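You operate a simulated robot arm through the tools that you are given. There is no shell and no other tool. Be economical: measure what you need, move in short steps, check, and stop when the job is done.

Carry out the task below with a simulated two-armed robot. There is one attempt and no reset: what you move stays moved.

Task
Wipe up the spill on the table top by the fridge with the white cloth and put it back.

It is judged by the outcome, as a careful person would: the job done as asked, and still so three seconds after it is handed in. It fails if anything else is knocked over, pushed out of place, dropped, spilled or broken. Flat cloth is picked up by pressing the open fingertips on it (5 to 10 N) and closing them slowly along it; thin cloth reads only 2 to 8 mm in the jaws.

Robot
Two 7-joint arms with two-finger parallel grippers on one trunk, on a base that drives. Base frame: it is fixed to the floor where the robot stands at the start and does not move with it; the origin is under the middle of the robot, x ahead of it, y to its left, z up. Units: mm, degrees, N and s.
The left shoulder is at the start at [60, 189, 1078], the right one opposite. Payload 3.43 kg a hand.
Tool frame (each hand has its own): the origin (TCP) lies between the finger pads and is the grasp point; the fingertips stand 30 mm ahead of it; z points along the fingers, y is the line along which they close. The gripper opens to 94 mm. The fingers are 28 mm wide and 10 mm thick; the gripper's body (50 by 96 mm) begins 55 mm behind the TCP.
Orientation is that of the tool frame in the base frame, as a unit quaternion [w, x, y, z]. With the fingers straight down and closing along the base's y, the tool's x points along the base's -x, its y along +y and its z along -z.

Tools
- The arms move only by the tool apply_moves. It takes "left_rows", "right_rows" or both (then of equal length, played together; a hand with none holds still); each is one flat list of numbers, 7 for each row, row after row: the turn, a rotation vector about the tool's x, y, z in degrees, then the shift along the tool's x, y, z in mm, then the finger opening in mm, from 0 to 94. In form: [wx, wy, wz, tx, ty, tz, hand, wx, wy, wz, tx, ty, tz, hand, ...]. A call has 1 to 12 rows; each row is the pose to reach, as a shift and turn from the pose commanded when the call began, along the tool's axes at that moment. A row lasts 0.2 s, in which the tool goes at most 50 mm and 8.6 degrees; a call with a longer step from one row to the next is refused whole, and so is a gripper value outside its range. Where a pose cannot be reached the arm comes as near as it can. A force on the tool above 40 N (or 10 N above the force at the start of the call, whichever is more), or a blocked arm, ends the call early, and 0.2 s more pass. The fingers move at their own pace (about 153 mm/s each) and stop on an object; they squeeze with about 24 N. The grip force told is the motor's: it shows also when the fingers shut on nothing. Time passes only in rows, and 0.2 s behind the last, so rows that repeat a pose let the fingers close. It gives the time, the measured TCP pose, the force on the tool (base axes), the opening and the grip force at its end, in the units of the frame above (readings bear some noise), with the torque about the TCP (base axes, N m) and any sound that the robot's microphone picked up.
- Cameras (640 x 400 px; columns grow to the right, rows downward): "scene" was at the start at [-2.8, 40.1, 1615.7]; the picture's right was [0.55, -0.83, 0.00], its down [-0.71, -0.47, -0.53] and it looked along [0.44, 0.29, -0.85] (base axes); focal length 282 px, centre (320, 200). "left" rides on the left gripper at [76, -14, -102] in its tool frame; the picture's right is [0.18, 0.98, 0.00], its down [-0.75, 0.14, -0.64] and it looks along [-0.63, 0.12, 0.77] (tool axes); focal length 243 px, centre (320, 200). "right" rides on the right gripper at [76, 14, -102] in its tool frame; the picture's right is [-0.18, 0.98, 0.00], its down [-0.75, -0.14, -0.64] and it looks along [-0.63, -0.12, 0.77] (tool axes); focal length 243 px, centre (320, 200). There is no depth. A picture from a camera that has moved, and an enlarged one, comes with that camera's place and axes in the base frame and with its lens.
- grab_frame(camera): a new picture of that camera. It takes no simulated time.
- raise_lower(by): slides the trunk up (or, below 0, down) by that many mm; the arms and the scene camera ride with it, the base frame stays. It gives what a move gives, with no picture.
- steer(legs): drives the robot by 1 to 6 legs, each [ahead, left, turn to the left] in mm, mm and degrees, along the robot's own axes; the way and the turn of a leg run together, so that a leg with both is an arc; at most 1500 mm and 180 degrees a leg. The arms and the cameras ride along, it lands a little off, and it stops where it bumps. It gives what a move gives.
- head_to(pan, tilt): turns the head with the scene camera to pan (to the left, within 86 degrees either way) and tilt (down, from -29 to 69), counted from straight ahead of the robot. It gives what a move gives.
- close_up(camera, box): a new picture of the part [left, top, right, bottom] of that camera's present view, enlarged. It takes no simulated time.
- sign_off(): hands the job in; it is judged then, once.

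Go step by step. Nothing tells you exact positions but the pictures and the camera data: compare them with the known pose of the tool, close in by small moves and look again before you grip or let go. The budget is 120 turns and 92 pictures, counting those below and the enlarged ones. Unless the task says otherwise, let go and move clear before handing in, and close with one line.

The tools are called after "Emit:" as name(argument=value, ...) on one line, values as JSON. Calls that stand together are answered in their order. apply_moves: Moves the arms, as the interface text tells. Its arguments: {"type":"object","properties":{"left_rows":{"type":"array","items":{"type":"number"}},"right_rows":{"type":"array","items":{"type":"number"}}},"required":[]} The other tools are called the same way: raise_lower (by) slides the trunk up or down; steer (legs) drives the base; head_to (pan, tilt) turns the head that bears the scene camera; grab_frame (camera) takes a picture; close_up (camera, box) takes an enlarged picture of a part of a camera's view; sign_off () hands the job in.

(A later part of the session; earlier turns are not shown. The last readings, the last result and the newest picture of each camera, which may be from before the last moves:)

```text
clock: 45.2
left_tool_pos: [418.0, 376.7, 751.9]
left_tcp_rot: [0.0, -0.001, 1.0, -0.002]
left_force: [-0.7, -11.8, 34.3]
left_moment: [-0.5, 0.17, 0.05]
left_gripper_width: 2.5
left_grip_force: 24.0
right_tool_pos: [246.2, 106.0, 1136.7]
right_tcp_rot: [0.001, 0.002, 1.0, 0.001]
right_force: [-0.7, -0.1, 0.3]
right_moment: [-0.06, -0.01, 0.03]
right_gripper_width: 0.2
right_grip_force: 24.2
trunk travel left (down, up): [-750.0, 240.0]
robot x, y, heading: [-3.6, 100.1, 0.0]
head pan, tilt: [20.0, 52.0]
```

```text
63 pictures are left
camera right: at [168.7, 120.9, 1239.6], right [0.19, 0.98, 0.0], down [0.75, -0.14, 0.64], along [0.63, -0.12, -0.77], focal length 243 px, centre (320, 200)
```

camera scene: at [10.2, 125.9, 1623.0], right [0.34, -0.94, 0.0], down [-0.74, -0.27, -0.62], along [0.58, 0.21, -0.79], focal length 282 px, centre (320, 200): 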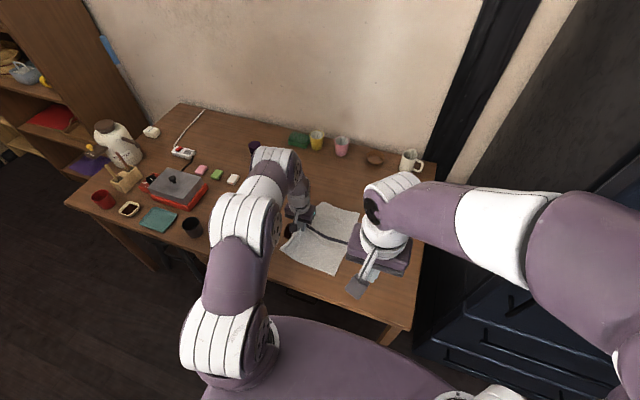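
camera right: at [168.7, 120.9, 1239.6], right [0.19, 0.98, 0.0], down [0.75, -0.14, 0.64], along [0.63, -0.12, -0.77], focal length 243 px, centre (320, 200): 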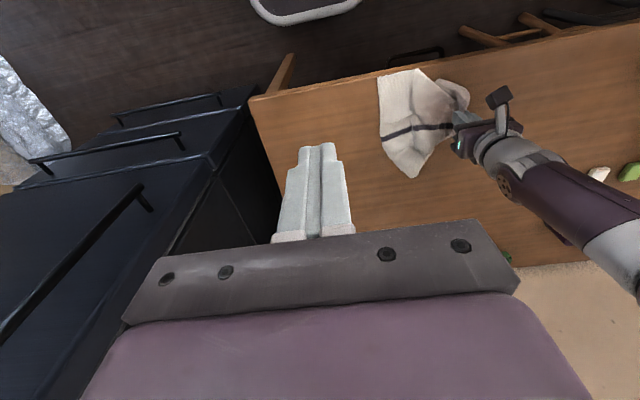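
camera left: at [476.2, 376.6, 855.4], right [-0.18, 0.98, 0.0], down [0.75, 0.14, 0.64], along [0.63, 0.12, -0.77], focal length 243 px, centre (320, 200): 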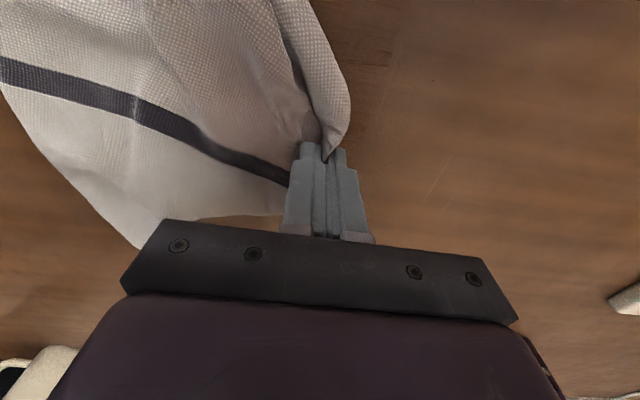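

I'll lift off to the right and inspect again.

Emit:
apply_moves(left_rows=[0, 0, 0, 0, 0, -25, 0, 0, 0, 0, -10, -20, -60, 0, 0, 0, 0, -20, -50, -95, 0, 0, 0, 0, -40, -80, -125, 0, 0, 0, 0, -60, -110, -150, 0, 0, 0, 0, -80, -140, -175, 0, 0, 0, 0, -100, -165, -200, 0, 0, 0, 0, -112, -175, -225, 0, 0, 0, 0, -112, -175, -225, 0])

Emit:
close_up(camera="left", box=[400, 0, 560, 130])

Emit:
close_up(camera="right", box=[420, 100, 500, 180])

```text
clock: 47.2
left_tool_pos: [531.9, 205.7, 977.5]
left_tcp_rot: [0.001, 0.0, 1.0, -0.002]
left_force: [0.2, -0.2, 0.2]
left_moment: [0.02, 0.02, 0.0]
left_gripper_width: 2.6
left_grip_force: 23.5
right_tool_pos: [248.6, 108.9, 1135.2]
right_tcp_rot: [0.0, 0.0, 1.0, 0.001]
right_force: [0.0, 0.3, 0.9]
right_moment: [-0.01, 0.03, 0.0]
right_gripper_width: 0.1
right_grip_force: 24.0
trunk travel left (down, up): [-750.0, 240.0]
robot x, y, heading: [0.4, 101.0, 0.0]
head pan, tilt: [20.0, 52.0]
```

```text
3.08 times, centred on (480, 65) of left
camera zoom: at [455.9, 190.7, 1079.6], right [-0.18, 0.98, 0.0], down [0.75, 0.14, 0.64], along [0.63, 0.12, -0.77], focal length 746 px, centre (-172, 615)
```

zoom: 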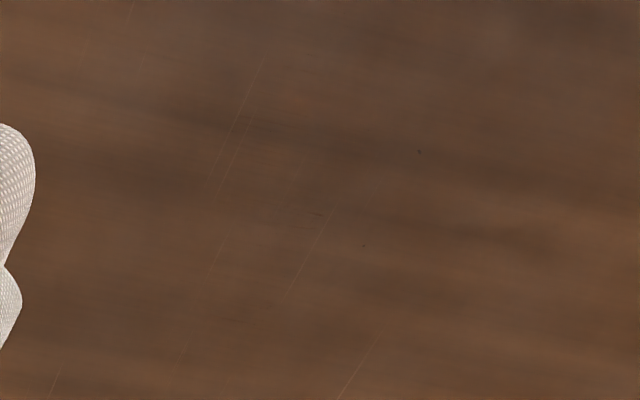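

```text
5.00 times, centred on (460, 140) of right
camera zoom: at [171.9, 124.1, 1238.9], right [0.19, 0.98, 0.0], down [0.75, -0.14, 0.64], along [0.63, -0.12, -0.77], focal length 1213 px, centre (-380, 500)
```

zoom: 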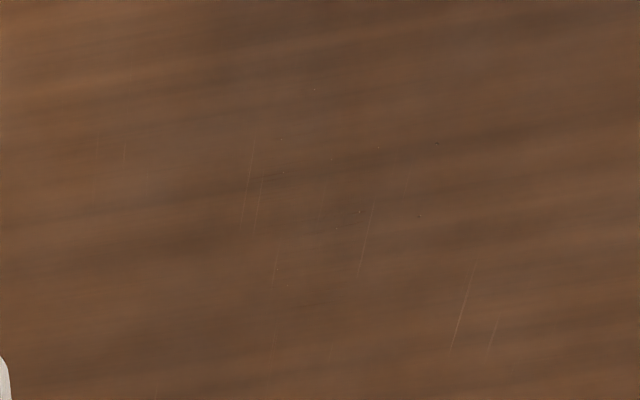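

Both cameras now show the spill gone. Before laying the cloth back, I'll tuck the right hand to the right and up so the arms don't cross.

Emit:
apply_moves(right_rows=[0, 0, 0, 0, -25, -15, 0, 0, 0, 0, 5, -50, -30, 0, 0, 0, 0, 10, -75, -45, 0, 0, 0, 0, 15, -100, -60, 0, 0, 0, 0, 20, -130, -70, 0, 0, 0, 0, 20, -130, -70, 0])

Emit:
grab_frame(camera="scene")

Emit:
grab_frame(camera="right")

```text
clock: 48.6
left_tool_pos: [532.0, 205.6, 977.3]
left_tcp_rot: [0.001, -0.001, 1.0, -0.002]
left_force: [-0.4, -0.6, -0.8]
left_moment: [0.01, 0.03, -0.01]
left_gripper_width: 2.6
left_grip_force: 24.1
right_tool_pos: [261.8, -6.8, 1165.1]
right_tcp_rot: [0.0, 0.001, 1.0, 0.0]
right_force: [0.8, -0.5, -0.7]
right_moment: [-0.01, 0.0, 0.02]
right_gripper_width: 0.1
right_grip_force: 24.1
right hand out of reach, approached as far as the arm can: row 3, 4, 5, 6
trunk travel left (down, up): [-750.0, 240.0]
robot x, y, heading: [-0.3, 97.6, -0.3]
head pan, tilt: [20.0, 52.0]
```

```text
60 pictures are left
camera scene: at [9.9, 125.6, 1623.0], right [0.34, -0.94, 0.0], down [-0.74, -0.27, -0.62], along [0.58, 0.21, -0.79], focal length 282 px, centre (320, 200)
```

scene: 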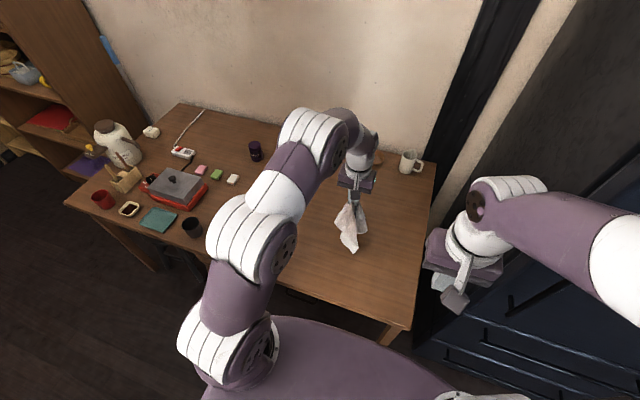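

```text
59 pictures are left
camera right: at [184.1, 8.5, 1268.9], right [0.19, 0.98, 0.0], down [0.75, -0.14, 0.64], along [0.63, -0.12, -0.77], focal length 243 px, centre (320, 200)
```

right: 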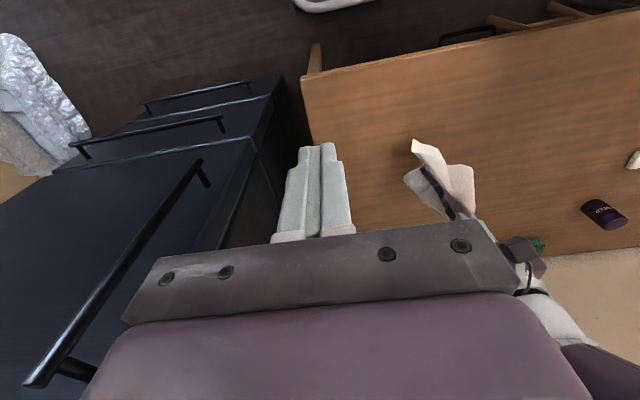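

The view is clear and the cloth hangs free. I'll carry it right to about (570, -10), then lower while sweeping left so it spreads out behind the grip.

Emit:
apply_moves(left_rows=[0, 0, 0, -8, -35, 0, 0, 0, 0, 0, -16, -70, 0, 0, 0, 0, 0, -24, -105, 0, 0, 0, 0, 0, -32, -140, 0, 0, 0, 0, 0, -38, -175, 0, 0, 0, 0, 0, -38, -205, 0, 0, 0, 0, 0, -38, -215, 0, 0, 0, 0, 0, -38, -215, 0, 0])

Emit:
grab_frame(camera="scene")

Emit:
grab_frame(camera="left")

```text
clock: 50.5
left_tool_pos: [532.4, 17.0, 959.7]
left_tcp_rot: [0.002, 0.0, 1.0, -0.002]
left_force: [0.8, -0.2, -0.7]
left_moment: [0.03, 0.0, -0.02]
left_gripper_width: 2.4
left_grip_force: 23.4
left hand out of reach, approached as far as the arm can: row 4, 5, 6, 7, 8
right_tool_pos: [261.9, -6.4, 1165.9]
right_tcp_rot: [-0.001, 0.001, 1.0, 0.001]
right_force: [-0.5, -0.2, -0.3]
right_moment: [0.01, 0.03, -0.01]
right_gripper_width: 0.2
right_grip_force: 24.4
trunk travel left (down, up): [-750.0, 240.0]
robot x, y, heading: [-0.0, 95.5, -0.2]
head pan, tilt: [20.0, 52.0]
```

```text
58 pictures are left
camera scene: at [10.1, 125.4, 1623.0], right [0.34, -0.94, 0.0], down [-0.74, -0.27, -0.62], along [0.58, 0.21, -0.79], focal length 282 px, centre (320, 200)
```

scene: 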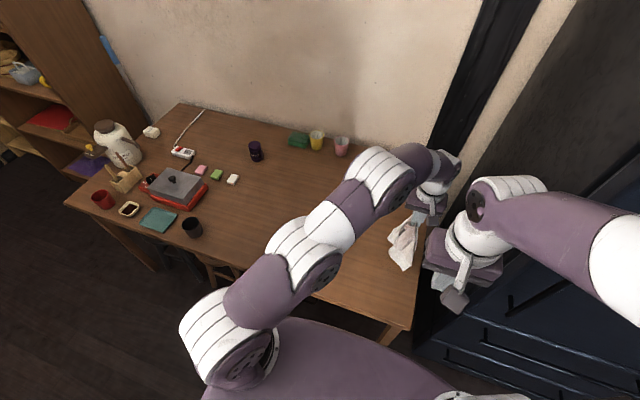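

```text
57 pictures are left
camera left: at [455.9, 2.1, 1062.5], right [-0.18, 0.98, 0.0], down [0.75, 0.14, 0.64], along [0.63, 0.12, -0.77], focal length 243 px, centre (320, 200)
```

left: 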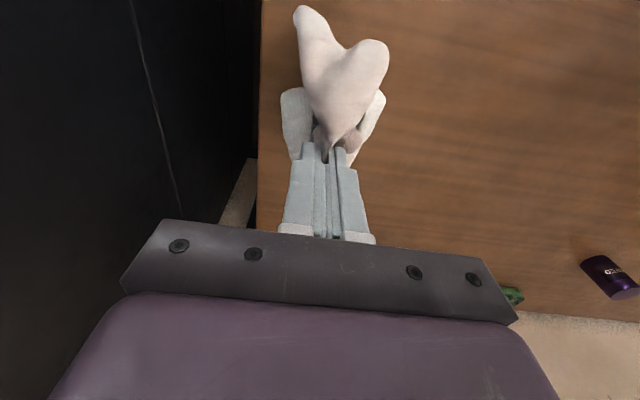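

The reach limit stopped it at (532, 17), which is good enough. I'll lower first and check the pose.

Emit:
apply_moves(left_rows=[0, 0, 0, 5, 5, 25, 0, 0, 0, 0, 10, 10, 50, 0, 0, 0, 0, 12, 12, 75, 0, 0, 0, 0, 15, 15, 100, 0, 0, 0, 0, 15, 15, 100, 0])

Emit:
grab_frame(camera="left")

```text
clock: 51.6
left_tool_pos: [520.0, 32.0, 860.4]
left_tcp_rot: [0.001, 0.0, 1.0, -0.002]
left_force: [-0.6, -0.4, -0.5]
left_moment: [0.01, 0.02, -0.03]
left_gripper_width: 2.2
left_grip_force: 24.2
right_tool_pos: [260.9, -6.9, 1165.7]
right_tcp_rot: [0.0, 0.001, 1.0, 0.0]
right_force: [0.1, -0.7, 0.7]
right_moment: [0.02, -0.02, 0.01]
right_gripper_width: 0.0
right_grip_force: 24.3
trunk travel left (down, up): [-750.0, 240.0]
robot x, y, heading: [-0.2, 101.6, -0.1]
head pan, tilt: [20.0, 52.0]
```

```text
56 pictures are left
camera left: at [444.0, 17.6, 962.5], right [-0.18, 0.98, 0.0], down [0.75, 0.14, 0.64], along [0.63, 0.12, -0.76], focal length 243 px, centre (320, 200)
```

left: 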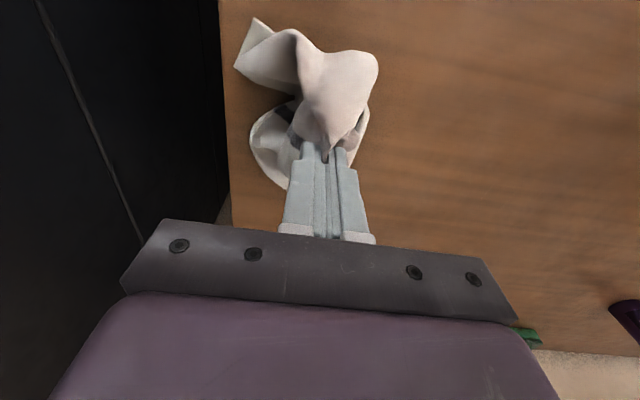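

The cloth is touching the table near the right edge. I'll sweep left and down to the original grip spot.

Emit:
apply_moves(left_rows=[0, 0, 0, 0, 5, 25, 0, 0, 0, 0, 2, 18, 45, 0, 0, 0, 0, 4, 33, 60, 0, 0, 0, 0, 7, 50, 72, 0, 0, 0, 0, 10, 70, 82, 0, 0, 0, 0, 13, 90, 90, 0, 0, 0, 0, 15, 110, 95, 0, 0, 0, 0, 18, 130, 99, 0, 0, 0, 0, 18, 145, 101, 0, 0, 0, 0, 18, 145, 101, 0])

Emit:
grab_frame(camera="left")

Emit:
close_up(camera="scene", box=[290, 170, 450, 290])

```text
clock: 53.9
left_tool_pos: [502.3, 176.3, 758.3]
left_tcp_rot: [0.002, 0.001, 1.0, -0.001]
left_force: [-0.2, 0.0, -0.8]
left_moment: [-0.02, -0.01, 0.02]
left_gripper_width: 2.3
left_grip_force: 24.0
right_tool_pos: [260.8, -7.3, 1164.2]
right_tcp_rot: [0.001, 0.001, 1.0, 0.0]
right_force: [-0.4, 0.3, 0.1]
right_moment: [0.02, 0.02, 0.01]
right_gripper_width: 0.0
right_grip_force: 24.0
trunk travel left (down, up): [-750.0, 240.0]
robot x, y, heading: [1.3, 98.3, 0.1]
head pan, tilt: [20.0, 52.0]
```

```text
55 pictures are left
camera left: at [426.0, 162.6, 861.0], right [-0.18, 0.98, 0.0], down [0.75, 0.14, 0.64], along [0.63, 0.12, -0.76], focal length 243 px, centre (320, 200)
```

left: 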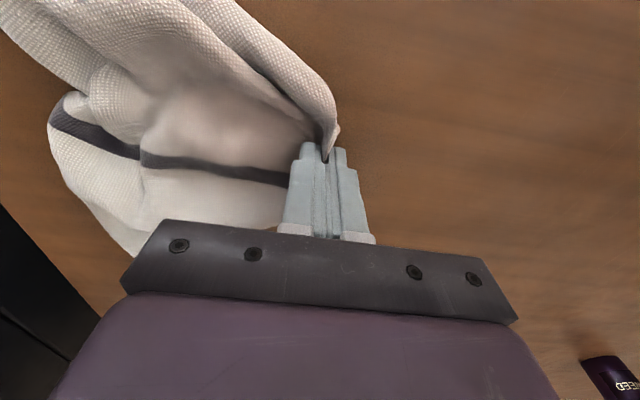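

```text
3.33 times, centred on (370, 230) of scene
camera zoom: at [10.0, 124.9, 1623.0], right [0.34, -0.94, 0.0], down [-0.74, -0.27, -0.62], along [0.58, 0.21, -0.79], focal length 942 px, centre (153, 100)
```

zoom: 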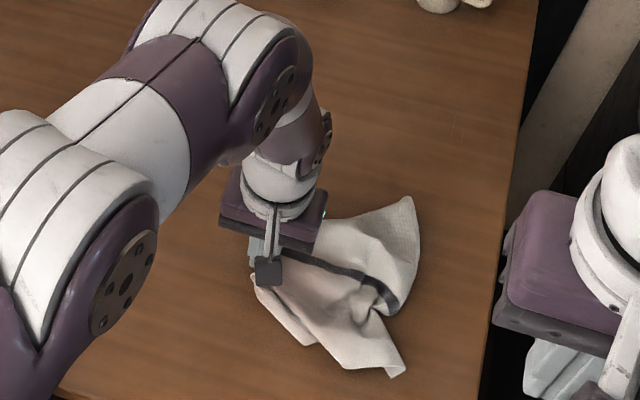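

The cloth is bunched about 60 mm short of its original right edge. I'll lift it, pull the right hand in, drive 75 mm right for reach, and lay it again starting further right.

Emit:
apply_moves(left_rows=[0, 0, 0, 0, -10, -30, 0, 0, 0, 0, 0, -30, -70, 0, 0, 0, 0, 0, -55, -110, 0, 0, 0, 0, -5, -80, -150, 0, 0, 0, 0, -10, -105, -185, 0, 0, 0, 0, -15, -120, -200, 0, 0, 0, 0, -15, -120, -200, 0], right_rows=[0, 0, 0, 0, 20, 0, 0, 0, 0, 0, 0, 40, 0, 0, 0, 0, 0, 5, 60, 0, 0, 0, 0, 0, 10, 75, 0, 0, 0, 0, 0, 10, 75, 0, 0, 0, 0, 0, 10, 75, 0, 0, 0, 0, 0, 10, 75, 0, 0])

Emit:
steer(legs=[[0, -75, 0]])

Emit:
grab_frame(camera="left")

Emit:
grab_frame(camera="scene")

```text
clock: 55.5
left_tool_pos: [516.0, 57.7, 959.1]
left_tcp_rot: [0.002, 0.0, 1.0, -0.002]
left_force: [-0.4, 1.0, -0.5]
left_moment: [0.03, 0.01, -0.02]
left_gripper_width: 2.4
left_grip_force: 24.2
right_tool_pos: [249.1, 69.4, 1167.0]
right_tcp_rot: [0.0, 0.001, 1.0, -0.001]
right_force: [0.2, 0.1, -0.3]
right_moment: [-0.05, 0.01, -0.01]
right_gripper_width: 0.1
right_grip_force: 24.2
trunk travel left (down, up): [-750.0, 240.0]
robot x, y, heading: [-0.4, 94.0, -0.0]
head pan, tilt: [20.0, 52.0]
```

```text
clock: 56.5
left_tool_pos: [516.1, -15.1, 959.8]
left_tcp_rot: [0.002, -0.001, 1.0, 0.0]
left_force: [0.4, -0.3, -0.8]
left_moment: [0.04, 0.01, 0.03]
left_gripper_width: 2.7
left_grip_force: 23.6
right_tool_pos: [248.6, -2.4, 1166.4]
right_tcp_rot: [0.0, 0.0, 1.0, 0.0]
right_force: [0.1, 0.1, -1.0]
right_moment: [0.01, 0.02, -0.01]
right_gripper_width: 0.0
right_grip_force: 24.1
trunk travel left (down, up): [-750.0, 240.0]
robot x, y, heading: [-2.0, 22.9, -0.0]
head pan, tilt: [20.0, 52.0]
```

```text
53 pictures are left
camera left: at [439.9, -30.4, 1061.0], right [-0.18, 0.98, 0.0], down [0.75, 0.14, 0.64], along [0.63, 0.12, -0.77], focal length 243 px, centre (320, 200)
```

left: 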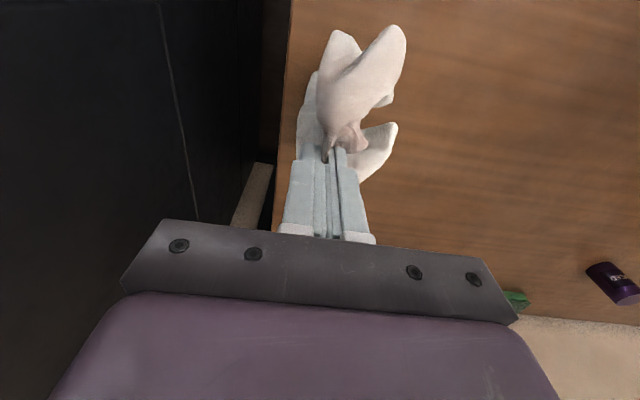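

```text
52 pictures are left
camera scene: at [10.1, 51.6, 1623.0], right [0.34, -0.94, 0.0], down [-0.74, -0.27, -0.62], along [0.58, 0.21, -0.79], focal length 282 px, centre (320, 200)
```

scene: 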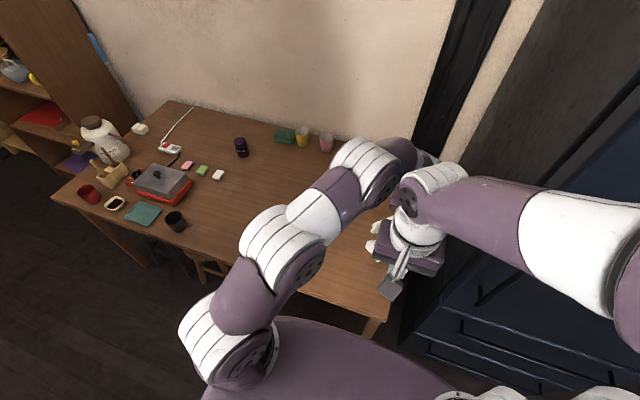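

There is room. I'll lower at about (555, -25), then sweep along the original stripe direction to the release spot.

Emit:
apply_moves(left_rows=[0, 0, 0, -20, -5, 0, 0, 0, 0, 0, -40, -10, 20, 0, 0, 0, 0, -40, -10, 45, 0, 0, 0, 0, -40, -10, 70, 0, 0, 0, 0, -38, -5, 95, 0, 0, 0, 0, -34, 10, 115, 0, 0, 0, 0, -30, 25, 133, 0, 0, 0, 0, -25, 42, 148, 0, 0, 0, 0, -20, 60, 162, 0, 0, 0, 0, -14, 80, 174, 0, 0, 0, 0, -8, 100, 184, 0, 0, 0, 0, -2, 120, 191, 0])

Emit:
grab_frame(camera="left")

```text
clock: 59.1
left_tool_pos: [517.2, 105.0, 766.9]
left_tcp_rot: [0.002, 0.0, 1.0, -0.002]
left_force: [-0.3, -0.7, 0.6]
left_moment: [0.01, -0.02, 0.01]
left_gripper_width: 2.0
left_grip_force: 24.2
right_tool_pos: [250.0, -2.7, 1167.2]
right_tcp_rot: [0.0, 0.0, 1.0, 0.001]
right_force: [-0.8, -0.8, 0.6]
right_moment: [0.0, -0.01, -0.03]
right_gripper_width: 0.2
right_grip_force: 23.7
trunk travel left (down, up): [-750.0, 240.0]
robot x, y, heading: [1.2, 23.7, 0.2]
head pan, tilt: [20.0, 52.0]
```

```text
51 pictures are left
camera left: at [440.9, 90.1, 869.1], right [-0.18, 0.98, 0.0], down [0.75, 0.14, 0.64], along [0.63, 0.12, -0.77], focal length 243 px, centre (320, 200)
```

left: 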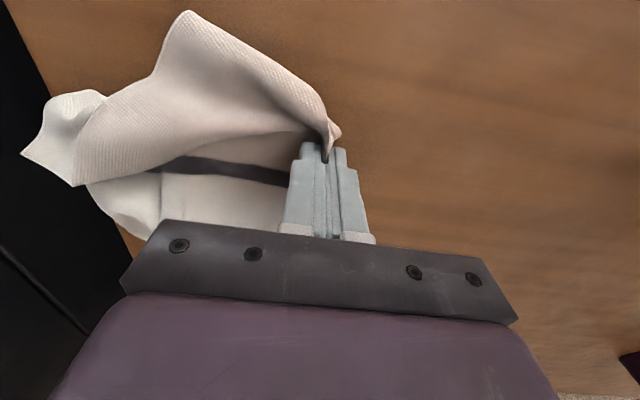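

A corner slightly overhangs the right edge, so I'll keep pulling left to draw it onto the table.

Emit:
apply_moves(left_rows=[0, 0, 0, 4, 18, 4, 0, 0, 0, 0, 8, 36, 7, 0, 0, 0, 0, 12, 54, 9, 0, 0, 0, 0, 14, 68, 10, 0, 0, 0, 0, 14, 68, 10, 0])

Emit:
grab_frame(camera="left")

Emit:
close_up(camera="scene", box=[270, 170, 450, 305])

Emit:
grab_frame(camera="right")

```text
clock: 60.3
left_tool_pos: [502.1, 171.0, 758.6]
left_tcp_rot: [0.002, 0.001, 1.0, -0.001]
left_force: [0.0, 0.3, 0.8]
left_moment: [0.02, 0.0, 0.0]
left_gripper_width: 2.3
left_grip_force: 24.2
right_tool_pos: [249.1, -3.4, 1165.7]
right_tcp_rot: [0.0, 0.0, 1.0, 0.0]
right_force: [0.2, 0.2, 0.2]
right_moment: [0.01, 0.02, 0.03]
right_gripper_width: 0.0
right_grip_force: 23.7
trunk travel left (down, up): [-750.0, 240.0]
robot x, y, heading: [-0.2, 23.5, -0.2]
head pan, tilt: [20.0, 52.0]
```

```text
50 pictures are left
camera left: at [427.0, 157.5, 859.5], right [-0.18, 0.98, 0.0], down [0.75, 0.14, 0.64], along [0.63, 0.12, -0.77], focal length 243 px, centre (320, 200)
```

left: 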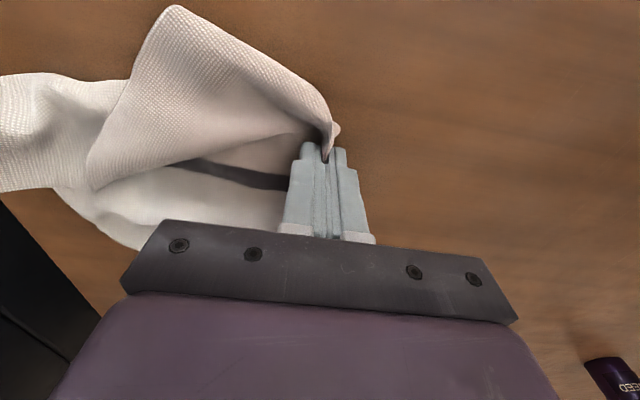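

```text
2.96 times, centred on (360, 238) of scene
camera zoom: at [10.0, 51.5, 1623.0], right [0.34, -0.94, 0.0], down [-0.74, -0.27, -0.62], along [0.58, 0.21, -0.79], focal length 837 px, centre (202, 89)
```

zoom: 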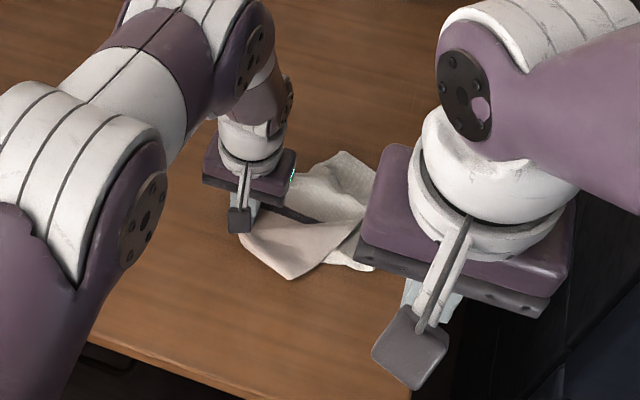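

```text
48 pictures are left
camera right: at [172.6, 11.2, 1269.8], right [0.18, 0.98, 0.0], down [0.75, -0.14, 0.64], along [0.63, -0.12, -0.77], focal length 243 px, centre (320, 200)
```

right: 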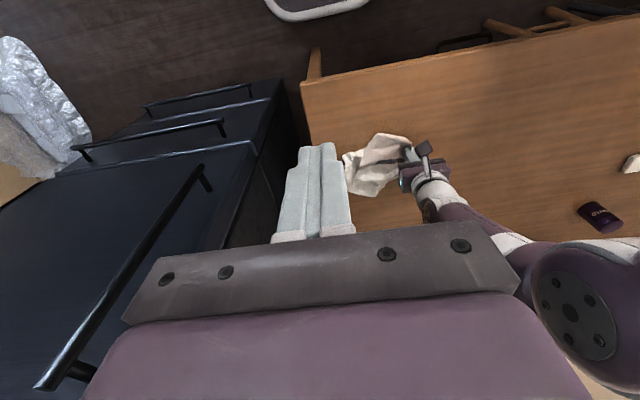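

The cloth is in its original area, somewhat folded. I'll release, rise clear and see how it lies.

Emit:
apply_moves(left_rows=[0, 0, 0, 0, 0, 0, 10, 0, 0, 0, 0, 0, 0, 25, 0, 0, 0, 0, 0, 0, 25, 0, 0, 0, 0, 0, -30, 30, 0, 0, 0, 0, 0, -75, 40, 0, 0, 0, 0, 0, -120, 60, 0, 0, 0, 0, 30, -160, 80, 0, 0, 0, 0, 70, -180, 94, 0, 0, 0, 0, 100, -180, 94])

Emit:
grab_frame(camera="left")

Emit:
grab_frame(camera="scene")

```text
clock: 62.3
left_tool_pos: [504.3, 271.9, 937.4]
left_tcp_rot: [0.001, 0.0, 1.0, -0.002]
left_force: [0.3, 0.6, -0.4]
left_moment: [-0.05, -0.01, -0.02]
left_gripper_width: 94.0
left_grip_force: 0.2
right_tool_pos: [248.8, -2.7, 1166.2]
right_tcp_rot: [0.0, -0.001, 1.0, 0.001]
right_force: [0.0, -0.1, 1.0]
right_moment: [-0.02, 0.03, 0.02]
right_gripper_width: 0.0
right_grip_force: 24.0
trunk travel left (down, up): [-750.0, 240.0]
robot x, y, heading: [-4.5, 24.9, 0.0]
head pan, tilt: [20.0, 52.0]
```

```text
47 pictures are left
camera left: at [427.9, 257.2, 1039.8], right [-0.18, 0.98, 0.0], down [0.75, 0.14, 0.64], along [0.63, 0.12, -0.77], focal length 243 px, centre (320, 200)
```

left: 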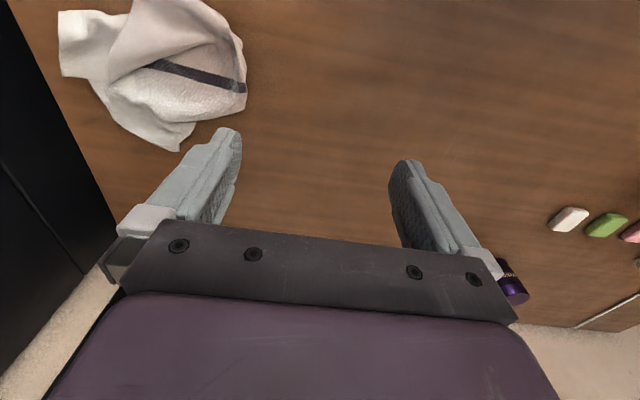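

```text
46 pictures are left
camera scene: at [10.2, 52.8, 1623.0], right [0.34, -0.94, 0.0], down [-0.74, -0.27, -0.62], along [0.58, 0.21, -0.79], focal length 282 px, centre (320, 200)
```

scene: 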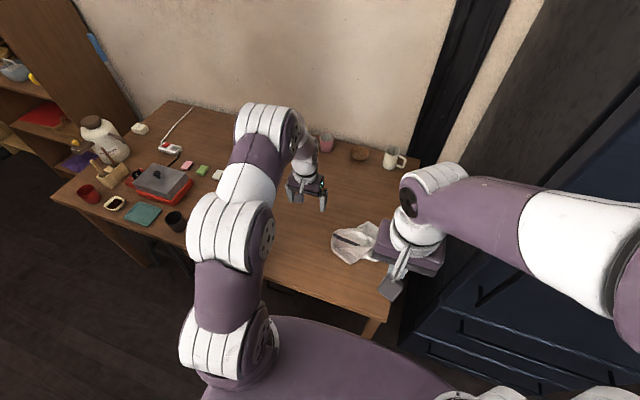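

The cloth's centre is back at about (537, 94), almost exactly the original spot, though it lies crumpled. I have budget to spread it, so I'll look closer.

Emit:
close_up(camera="left", box=[20, 0, 276, 160])

Emit:
close_up(camera="right", box=[320, 100, 480, 220])

```text
2.50 times, centred on (148, 80) of left
camera zoom: at [427.9, 257.2, 1039.8], right [-0.18, 0.98, 0.0], down [0.75, 0.14, 0.64], along [0.63, 0.12, -0.77], focal length 606 px, centre (750, 500)
```

zoom: 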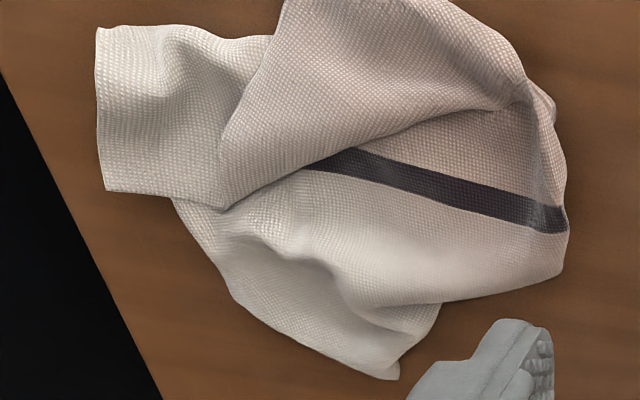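

```text
3.33 times, centred on (400, 160) of right
camera zoom: at [172.7, 12.2, 1269.7], right [0.18, 0.98, 0.0], down [0.75, -0.14, 0.64], along [0.63, -0.12, -0.77], focal length 809 px, centre (53, 333)
```

zoom: 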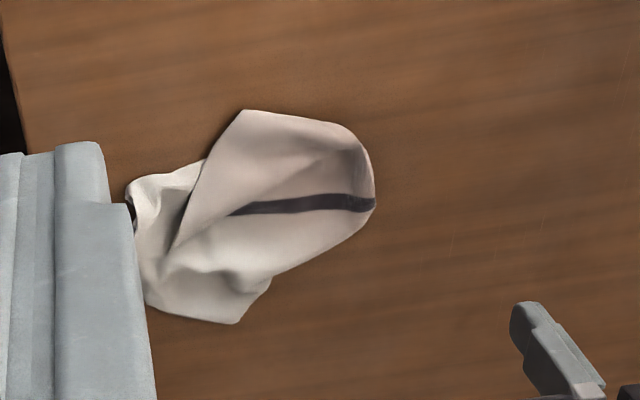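

The near side is folded over the stripe. I'll try one gentle correction: pinch the top flap near (500, 73) and draw it back toward the near edge at about (400, 70).

Emit:
apply_moves(left_rows=[0, 0, 0, 0, -40, 0, 80, 0, 0, 0, 0, -80, 10, 60, 0, 0, 0, 2, -120, 40, 50, 0, 0, 0, 4, -160, 75, 50, 0, 0, 0, 4, -190, 110, 50, 0, 0, 0, 4, -199, 140, 50, 0, 0, 0, 4, -199, 155, 50, 0, 0, 0, 4, -199, 165, 50, 0, 0, 0, 4, -199, 165, 50])

Emit:
grab_frame(camera="left")

```text
refused: row 4 steps farther than a row can; nothing moved
```

```text
43 pictures are left
camera left: at [427.9, 257.2, 1039.8], right [-0.18, 0.98, 0.0], down [0.75, 0.14, 0.64], along [0.63, 0.12, -0.77], focal length 243 px, centre (320, 200)
```

left: 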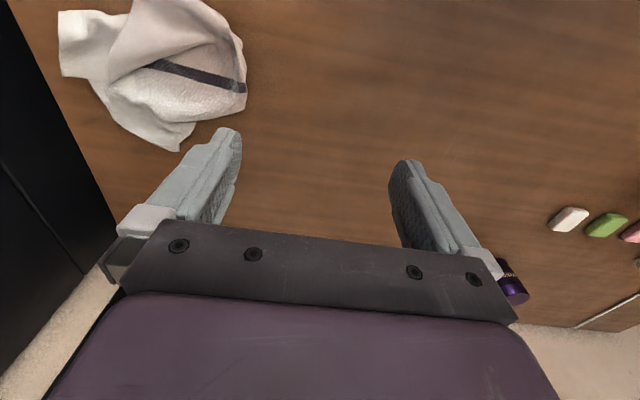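

One step was too long, so I'm resending with smaller ones.

Emit:
apply_moves(left_rows=[0, 0, 0, 0, -40, 0, 80, 0, 0, 0, 0, -80, 10, 60, 0, 0, 0, 2, -115, 30, 50, 0, 0, 0, 4, -145, 60, 50, 0, 0, 0, 4, -170, 90, 50, 0, 0, 0, 4, -190, 120, 50, 0, 0, 0, 4, -199, 140, 50, 0, 0, 0, 4, -199, 155, 50, 0, 0, 0, 4, -199, 163, 50, 0, 0, 0, 4, -199, 163, 50])

Emit:
grab_frame(camera="left")

```text
clock: 64.5
left_tool_pos: [501.9, 71.9, 774.4]
left_tcp_rot: [0.001, 0.0, 1.0, -0.002]
left_force: [-0.2, 0.1, -1.2]
left_moment: [0.0, 0.01, -0.03]
left_gripper_width: 50.0
left_grip_force: 0.1
right_tool_pos: [250.2, -3.0, 1166.3]
right_tcp_rot: [0.0, 0.0, 1.0, 0.0]
right_force: [0.3, -0.6, -1.5]
right_moment: [-0.01, 0.0, 0.03]
right_gripper_width: 0.0
right_grip_force: 24.2
trunk travel left (down, up): [-750.0, 240.0]
robot x, y, heading: [0.1, 23.7, 0.2]
head pan, tilt: [20.0, 52.0]
```

```text
42 pictures are left
camera left: at [424.8, 57.3, 876.3], right [-0.18, 0.98, 0.0], down [0.75, 0.14, 0.64], along [0.63, 0.12, -0.76], focal length 243 px, centre (320, 200)
```

left: 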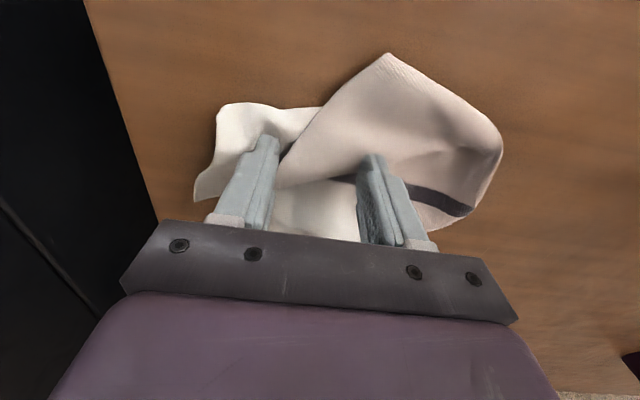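

The flap lies a little nearer and to the left of the fingers. I'll shift to about (480, 88) and lower gently.

Emit:
apply_moves(left_rows=[0, 0, 0, 11, 8, 0, 50, 0, 0, 0, 22, 16, 8, 50, 0, 0, 0, 22, 16, 14, 50, 0, 0, 0, 22, 16, 17, 50, 0, 0, 0, 22, 16, 19, 50])

Emit:
grab_frame(camera="left")

```text
clock: 65.7
left_tool_pos: [479.3, 90.5, 755.7]
left_tcp_rot: [0.002, 0.0, 1.0, -0.002]
left_force: [-0.7, -0.7, 0.0]
left_moment: [0.01, 0.03, 0.02]
left_gripper_width: 49.6
left_grip_force: 0.0
right_tool_pos: [249.1, -4.5, 1166.5]
right_tcp_rot: [0.0, 0.0, 1.0, -0.001]
right_force: [-0.4, 0.0, 0.9]
right_moment: [-0.02, 0.0, -0.04]
right_gripper_width: 0.0
right_grip_force: 23.9
trunk travel left (down, up): [-750.0, 240.0]
robot x, y, heading: [-0.6, 24.4, -0.2]
head pan, tilt: [20.0, 52.0]
```

```text
41 pictures are left
camera left: at [402.3, 74.3, 857.3], right [-0.18, 0.98, 0.0], down [0.75, 0.14, 0.64], along [0.63, 0.12, -0.77], focal length 243 px, centre (320, 200)
```

left: 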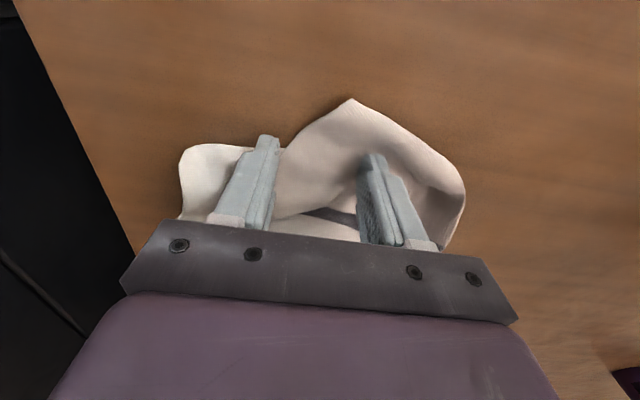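

The flap is between the fingers. I'll press lightly and close.

Emit:
apply_moves(left_rows=[0, 0, 0, 0, 0, 2, 50, 0, 0, 0, 0, 0, 2.5, 42, 0, 0, 0, 0, 0, 2.5, 34, 0, 0, 0, 0, 0, 2.5, 26, 0, 0, 0, 0, 0, 2.5, 18, 0, 0, 0, 0, 0, 2.5, 11, 0, 0, 0, 0, 0, 2.5, 5, 0, 0, 0, 0, 0, 2, 0, 0, 0, 0, 0, 0, 1, 0, 0, 0, 0, 0, 0, -15, 0, 0, 0, 0, 0, 0, -30, 0])

Emit:
grab_frame(camera="left")

```text
clock: 68.1
left_tool_pos: [476.9, 88.2, 784.9]
left_tcp_rot: [0.001, 0.0, 1.0, -0.001]
left_force: [0.0, 0.4, -0.7]
left_moment: [-0.01, -0.02, 0.02]
left_gripper_width: 3.6
left_grip_force: 24.1
right_tool_pos: [249.0, -3.6, 1167.3]
right_tcp_rot: [0.0, 0.001, 1.0, 0.0]
right_force: [1.1, -0.2, -0.8]
right_moment: [-0.01, -0.02, 0.0]
right_gripper_width: 0.0
right_grip_force: 23.4
trunk travel left (down, up): [-750.0, 240.0]
robot x, y, heading: [0.0, 23.3, 0.0]
head pan, tilt: [20.0, 52.0]
```

```text
40 pictures are left
camera left: at [401.2, 73.8, 888.3], right [-0.18, 0.98, 0.0], down [0.75, 0.14, 0.64], along [0.63, 0.12, -0.77], focal length 243 px, centre (320, 200)
```

left: 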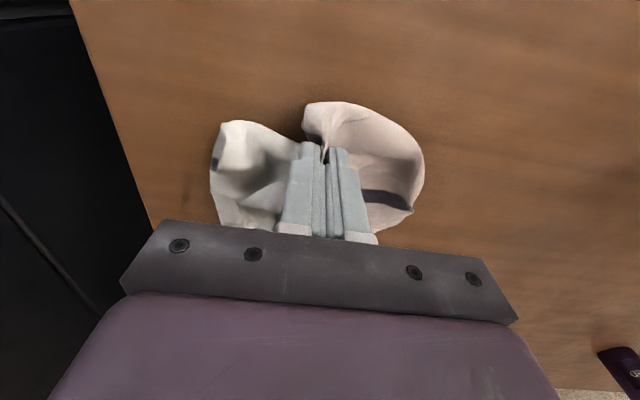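

The flap is gripped at 3.6 mm. I'll draw it toward the near side.

Emit:
apply_moves(left_rows=[0, 0, 0, 15, 0, -20, 0, 0, 0, 0, 30, 0, -20, 0, 0, 0, 0, 45, -3, -15, 0, 0, 0, 0, 60, -6, -5, 0, 0, 0, 0, 75, -9, 5, 0, 0, 0, 0, 90, -12, 15, 0, 0, 0, 0, 90, -12, 22, 0, 0, 0, 0, 90, -12, 22, 0])

Emit:
grab_frame(camera="left")

Emit:
grab_frame(camera="right")

```text
clock: 69.9
left_tool_pos: [388.5, 77.1, 762.0]
left_tcp_rot: [0.001, -0.001, 1.0, -0.001]
left_force: [0.4, 0.2, 0.5]
left_moment: [0.01, -0.03, -0.01]
left_gripper_width: 4.1
left_grip_force: 23.8
right_tool_pos: [248.7, -3.2, 1166.2]
right_tcp_rot: [0.0, -0.001, 1.0, 0.0]
right_force: [1.0, 0.1, -0.2]
right_moment: [0.0, 0.02, 0.03]
right_gripper_width: 0.0
right_grip_force: 24.2
trunk travel left (down, up): [-750.0, 240.0]
robot x, y, heading: [-1.4, 25.1, -0.1]
head pan, tilt: [20.0, 52.0]
```

```text
39 pictures are left
camera left: at [312.1, 62.5, 865.3], right [-0.19, 0.98, 0.0], down [0.75, 0.14, 0.64], along [0.63, 0.12, -0.77], focal length 243 px, centre (320, 200)
```

left: 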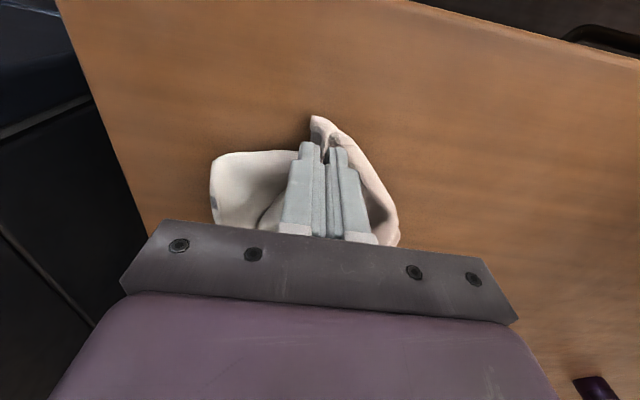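

```text
38 pictures are left
camera right: at [172.5, 11.5, 1269.8], right [0.18, 0.98, 0.0], down [0.75, -0.14, 0.64], along [0.63, -0.12, -0.77], focal length 243 px, centre (320, 200)
```

right: 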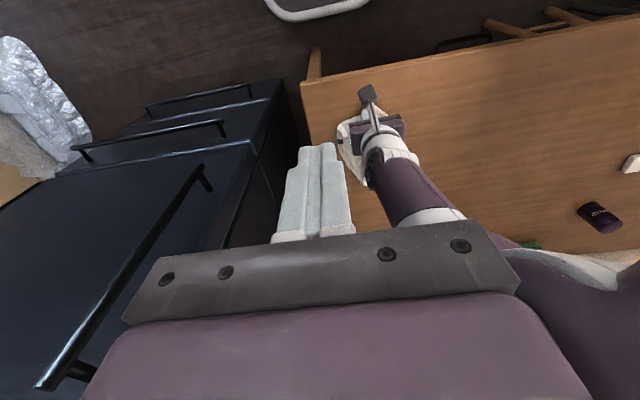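

Both layers may have come along. I'll release, rise and look.

Emit:
apply_moves(left_rows=[0, 0, 0, 0, 0, 0, 10, 0, 0, 0, 0, 0, 0, 22, 0, 0, 0, 0, 0, -30, 25, 0, 0, 0, 0, 20, -70, 40, 0, 0, 0, 0, 60, -100, 60, 0, 0, 0, -20, 100, -130, 94, 0, 0, 0, -40, 140, -150, 94, 0, 0, 0, -60, 180, -165, 94, 0, 0, 0, -60, 180, -165, 94])

Emit:
grab_frame(camera="left")

Emit:
close_up(camera="right", box=[290, 80, 490, 230])

```text
refused: row 6 steps farther than a row can; nothing moved
```

```text
37 pictures are left
camera left: at [312.1, 62.5, 865.3], right [-0.19, 0.98, 0.0], down [0.75, 0.14, 0.64], along [0.63, 0.12, -0.77], focal length 243 px, centre (320, 200)
```

left: 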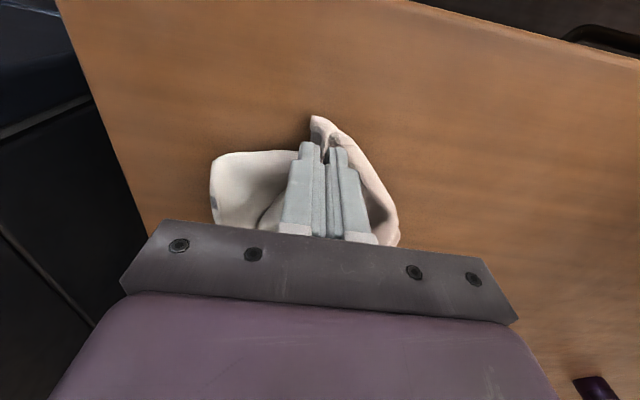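

```text
2.67 times, centred on (390, 155) of right
camera zoom: at [172.5, 11.5, 1269.8], right [0.18, 0.98, 0.0], down [0.75, -0.14, 0.64], along [0.63, -0.12, -0.77], focal length 647 px, centre (133, 320)
```

zoom: 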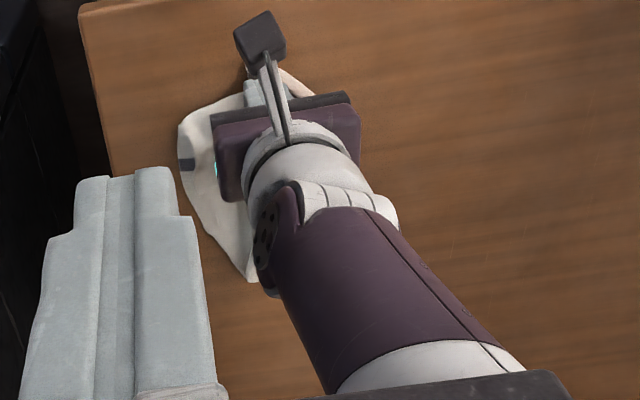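

Still gripped, so I'll use this near-edge grip instead: lift so the cloth hangs open, then lay it again sweeping from the far side back toward me.

Emit:
apply_moves(left_rows=[0, 0, 0, -12, 3, -38, 0, 0, 0, 0, -35, 8, -75, 0, 0, 0, 0, -65, 14, -110, 0, 0, 0, 0, -97, 21, -143, 0, 0, 0, 0, -135, 29, -170, 0, 0, 0, 0, -175, 37, -178, 0, 0, 0, 0, -215, 45, -178, 0, 0, 0, 0, -222, 45, -178, 0, 0, 0, 0, -222, 45, -178, 0])

Emit:
grab_frame(camera="left")

Emit:
close_up(camera="right", box=[290, 80, 490, 230])

```text
clock: 71.9
left_tool_pos: [602.5, 123.5, 941.1]
left_tcp_rot: [0.001, 0.0, 1.0, -0.002]
left_force: [0.6, -0.5, 0.0]
left_moment: [0.0, 0.02, 0.04]
left_gripper_width: 3.9
left_grip_force: 24.2
left hand out of reach, approached as far as the arm can: row 8, 9
right_tool_pos: [249.5, -3.3, 1167.3]
right_tcp_rot: [0.0, 0.001, 1.0, 0.0]
right_force: [0.0, 0.4, 0.7]
right_moment: [0.0, 0.01, 0.02]
right_gripper_width: 0.0
right_grip_force: 24.1
trunk travel left (down, up): [-750.0, 240.0]
robot x, y, heading: [-0.2, 25.4, 0.1]
head pan, tilt: [20.0, 52.0]
```

```text
35 pictures are left
camera left: at [525.5, 108.8, 1042.6], right [-0.18, 0.98, 0.0], down [0.75, 0.14, 0.64], along [0.63, 0.12, -0.77], focal length 243 px, centre (320, 200)
```

left: 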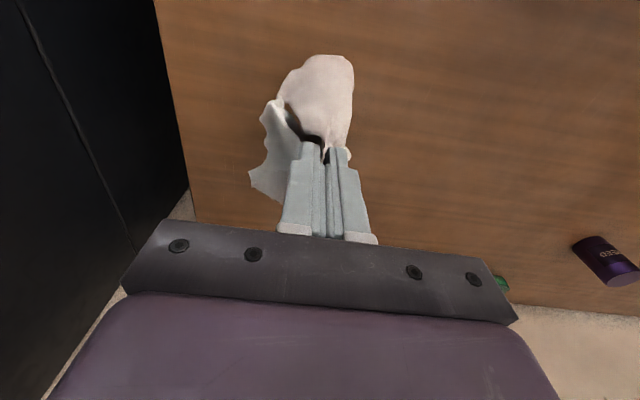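

```text
2.67 times, centred on (390, 155) of right
camera zoom: at [172.8, 11.6, 1269.7], right [0.18, 0.98, 0.0], down [0.75, -0.14, 0.64], along [0.63, -0.12, -0.77], focal length 647 px, centre (133, 320)
```

zoom: 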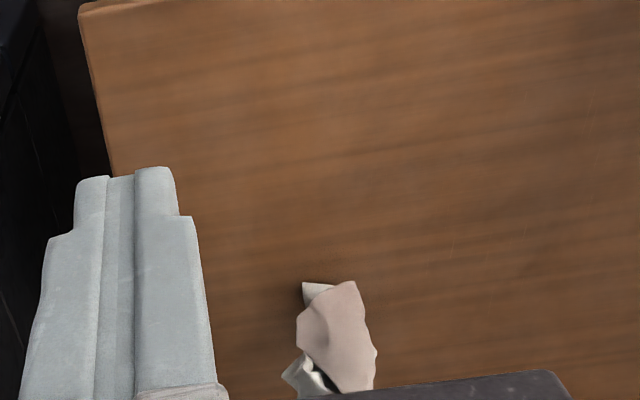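

I'll lower and sweep back toward about (490, 90).

Emit:
apply_moves(left_rows=[0, 0, 0, 0, 0, 30, 0, 0, 0, 0, 0, 0, 60, 0, 0, 0, 0, 5, -1, 90, 0, 0, 0, 0, 15, -3, 115, 0, 0, 0, 0, 30, -7, 135, 0, 0, 0, 0, 48, -13, 150, 0, 0, 0, 0, 66, -19, 162, 0, 0, 0, 0, 84, -25, 172, 0, 0, 0, 0, 100, -31, 179, 0, 0, 0, 0, 112, -33, 183, 0, 0, 0, 0, 112, -33, 183, 0])

Emit:
apply_moves(left_rows=[0, 0, 0, 0, 0, 0, 10, 0, 0, 0, 0, 0, 0, 22, 0, 0, 0, 0, 0, -30, 25, 0, 0, 0, 0, 20, -65, 40, 0, 0, 0, 0, 50, -95, 60, 0, 0, 0, 0, 85, -120, 94, 0, 0, 0, 0, 120, -145, 94, 0, 0, 0, 0, 160, -165, 94, 0, 0, 0, 0, 180, -165, 94])

Emit:
grab_frame(camera="left")

Emit:
close_up(camera="right", box=[290, 80, 490, 230])

```text
clock: 74.3
left_tool_pos: [492.0, 89.6, 755.9]
left_tcp_rot: [0.001, 0.0, 1.0, -0.002]
left_force: [1.5, -0.1, 5.8]
left_moment: [0.02, -0.09, 0.02]
left_gripper_width: 3.7
left_grip_force: 23.5
right_tool_pos: [249.0, -3.8, 1167.5]
right_tcp_rot: [0.0, 0.0, 1.0, 0.0]
right_force: [0.3, 0.4, 0.2]
right_moment: [0.03, 0.01, 0.01]
right_gripper_width: 0.0
right_grip_force: 24.0
trunk travel left (down, up): [-750.0, 240.0]
robot x, y, heading: [1.0, 26.9, -0.1]
head pan, tilt: [20.0, 52.0]
```

```text
clock: 76.3
left_tool_pos: [489.5, 272.3, 920.3]
left_tcp_rot: [0.001, -0.001, 1.0, -0.002]
left_force: [-0.7, -0.4, 0.8]
left_moment: [0.01, 0.01, -0.02]
left_gripper_width: 93.9
left_grip_force: 0.0
right_tool_pos: [249.2, -3.4, 1166.5]
right_tcp_rot: [0.001, 0.001, 1.0, 0.0]
right_force: [0.5, 0.3, -0.3]
right_moment: [0.01, -0.03, -0.01]
right_gripper_width: 0.0
right_grip_force: 23.7
trunk travel left (down, up): [-750.0, 240.0]
robot x, y, heading: [-3.1, 25.3, 0.1]
head pan, tilt: [20.0, 52.0]
```

```text
33 pictures are left
camera left: at [413.9, 257.1, 1022.3], right [-0.18, 0.98, 0.0], down [0.75, 0.14, 0.64], along [0.63, 0.12, -0.77], focal length 243 px, centre (320, 200)
```

left: 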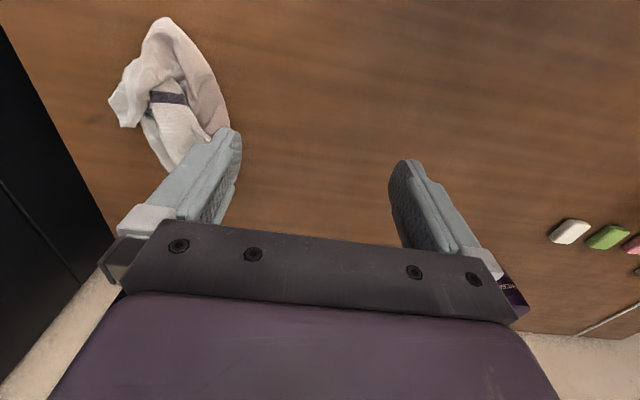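

```text
2.67 times, centred on (390, 155) of right
camera zoom: at [172.8, 11.9, 1269.7], right [0.18, 0.98, 0.0], down [0.75, -0.14, 0.64], along [0.63, -0.12, -0.77], focal length 647 px, centre (133, 320)
```

zoom: 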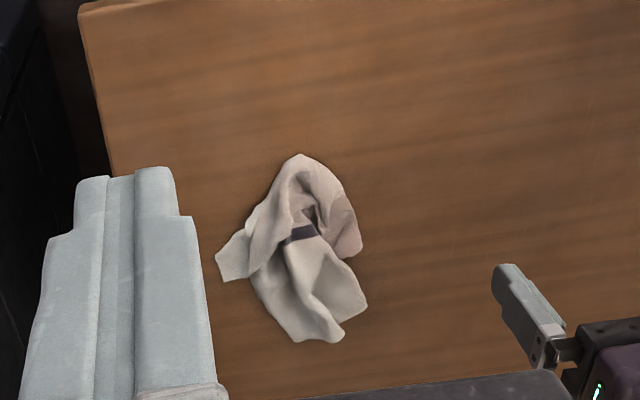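

The cloth is centred at about (560, 95) but more crumpled than before. I'll use both hands to spread it: the right hand takes the right corner near (566, 30), the left takes the left side near (565, 163), and then they pull gently apart.

Emit:
apply_moves(right_rows=[0, 0, 0, -28, 2, 25, 50, 0, 0, 0, -58, 4, 55, 50, 0, 0, 0, -88, 7, 88, 50, 0, 0, 0, -118, 10, 122, 50, 0, 0, 0, -148, 13, 156, 50, 0, 0, 0, -178, 16, 190, 50, 0, 0, 0, -208, 19, 224, 50, 0, 0, 0, -238, 22, 258, 50, 0, 0, 0, -268, 25, 292, 50, 0, 0, 0, -295, 28, 325, 50, 0, 0, 0, -310, 28, 355, 50, 0, 0, 0, -310, 28, 360, 50])

Emit:
grab_frame(camera="right")

```text
clock: 78.9
left_tool_pos: [490.5, 272.3, 920.6]
left_tcp_rot: [0.003, 0.0, 1.0, -0.002]
left_force: [0.4, 0.0, -0.3]
left_moment: [-0.03, 0.0, 0.0]
left_gripper_width: 94.0
left_grip_force: 0.1
right_tool_pos: [558.6, 24.2, 804.3]
right_tcp_rot: [0.0, 0.001, 1.0, 0.0]
right_force: [-0.4, 0.5, -0.1]
right_moment: [0.01, 0.03, 0.04]
right_gripper_width: 50.1
right_grip_force: 0.0
trunk travel left (down, up): [-750.0, 240.0]
robot x, y, heading: [-1.1, 27.0, -0.0]
head pan, tilt: [20.0, 52.0]
```

```text
31 pictures are left
camera right: at [483.3, 39.6, 908.0], right [0.18, 0.98, 0.0], down [0.75, -0.14, 0.64], along [0.63, -0.12, -0.77], focal length 243 px, centre (320, 200)
```

right: 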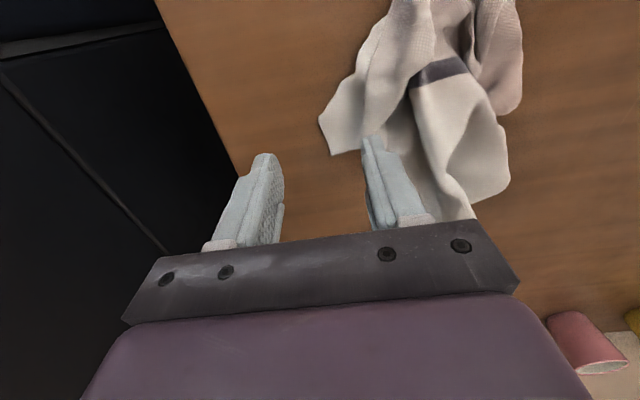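

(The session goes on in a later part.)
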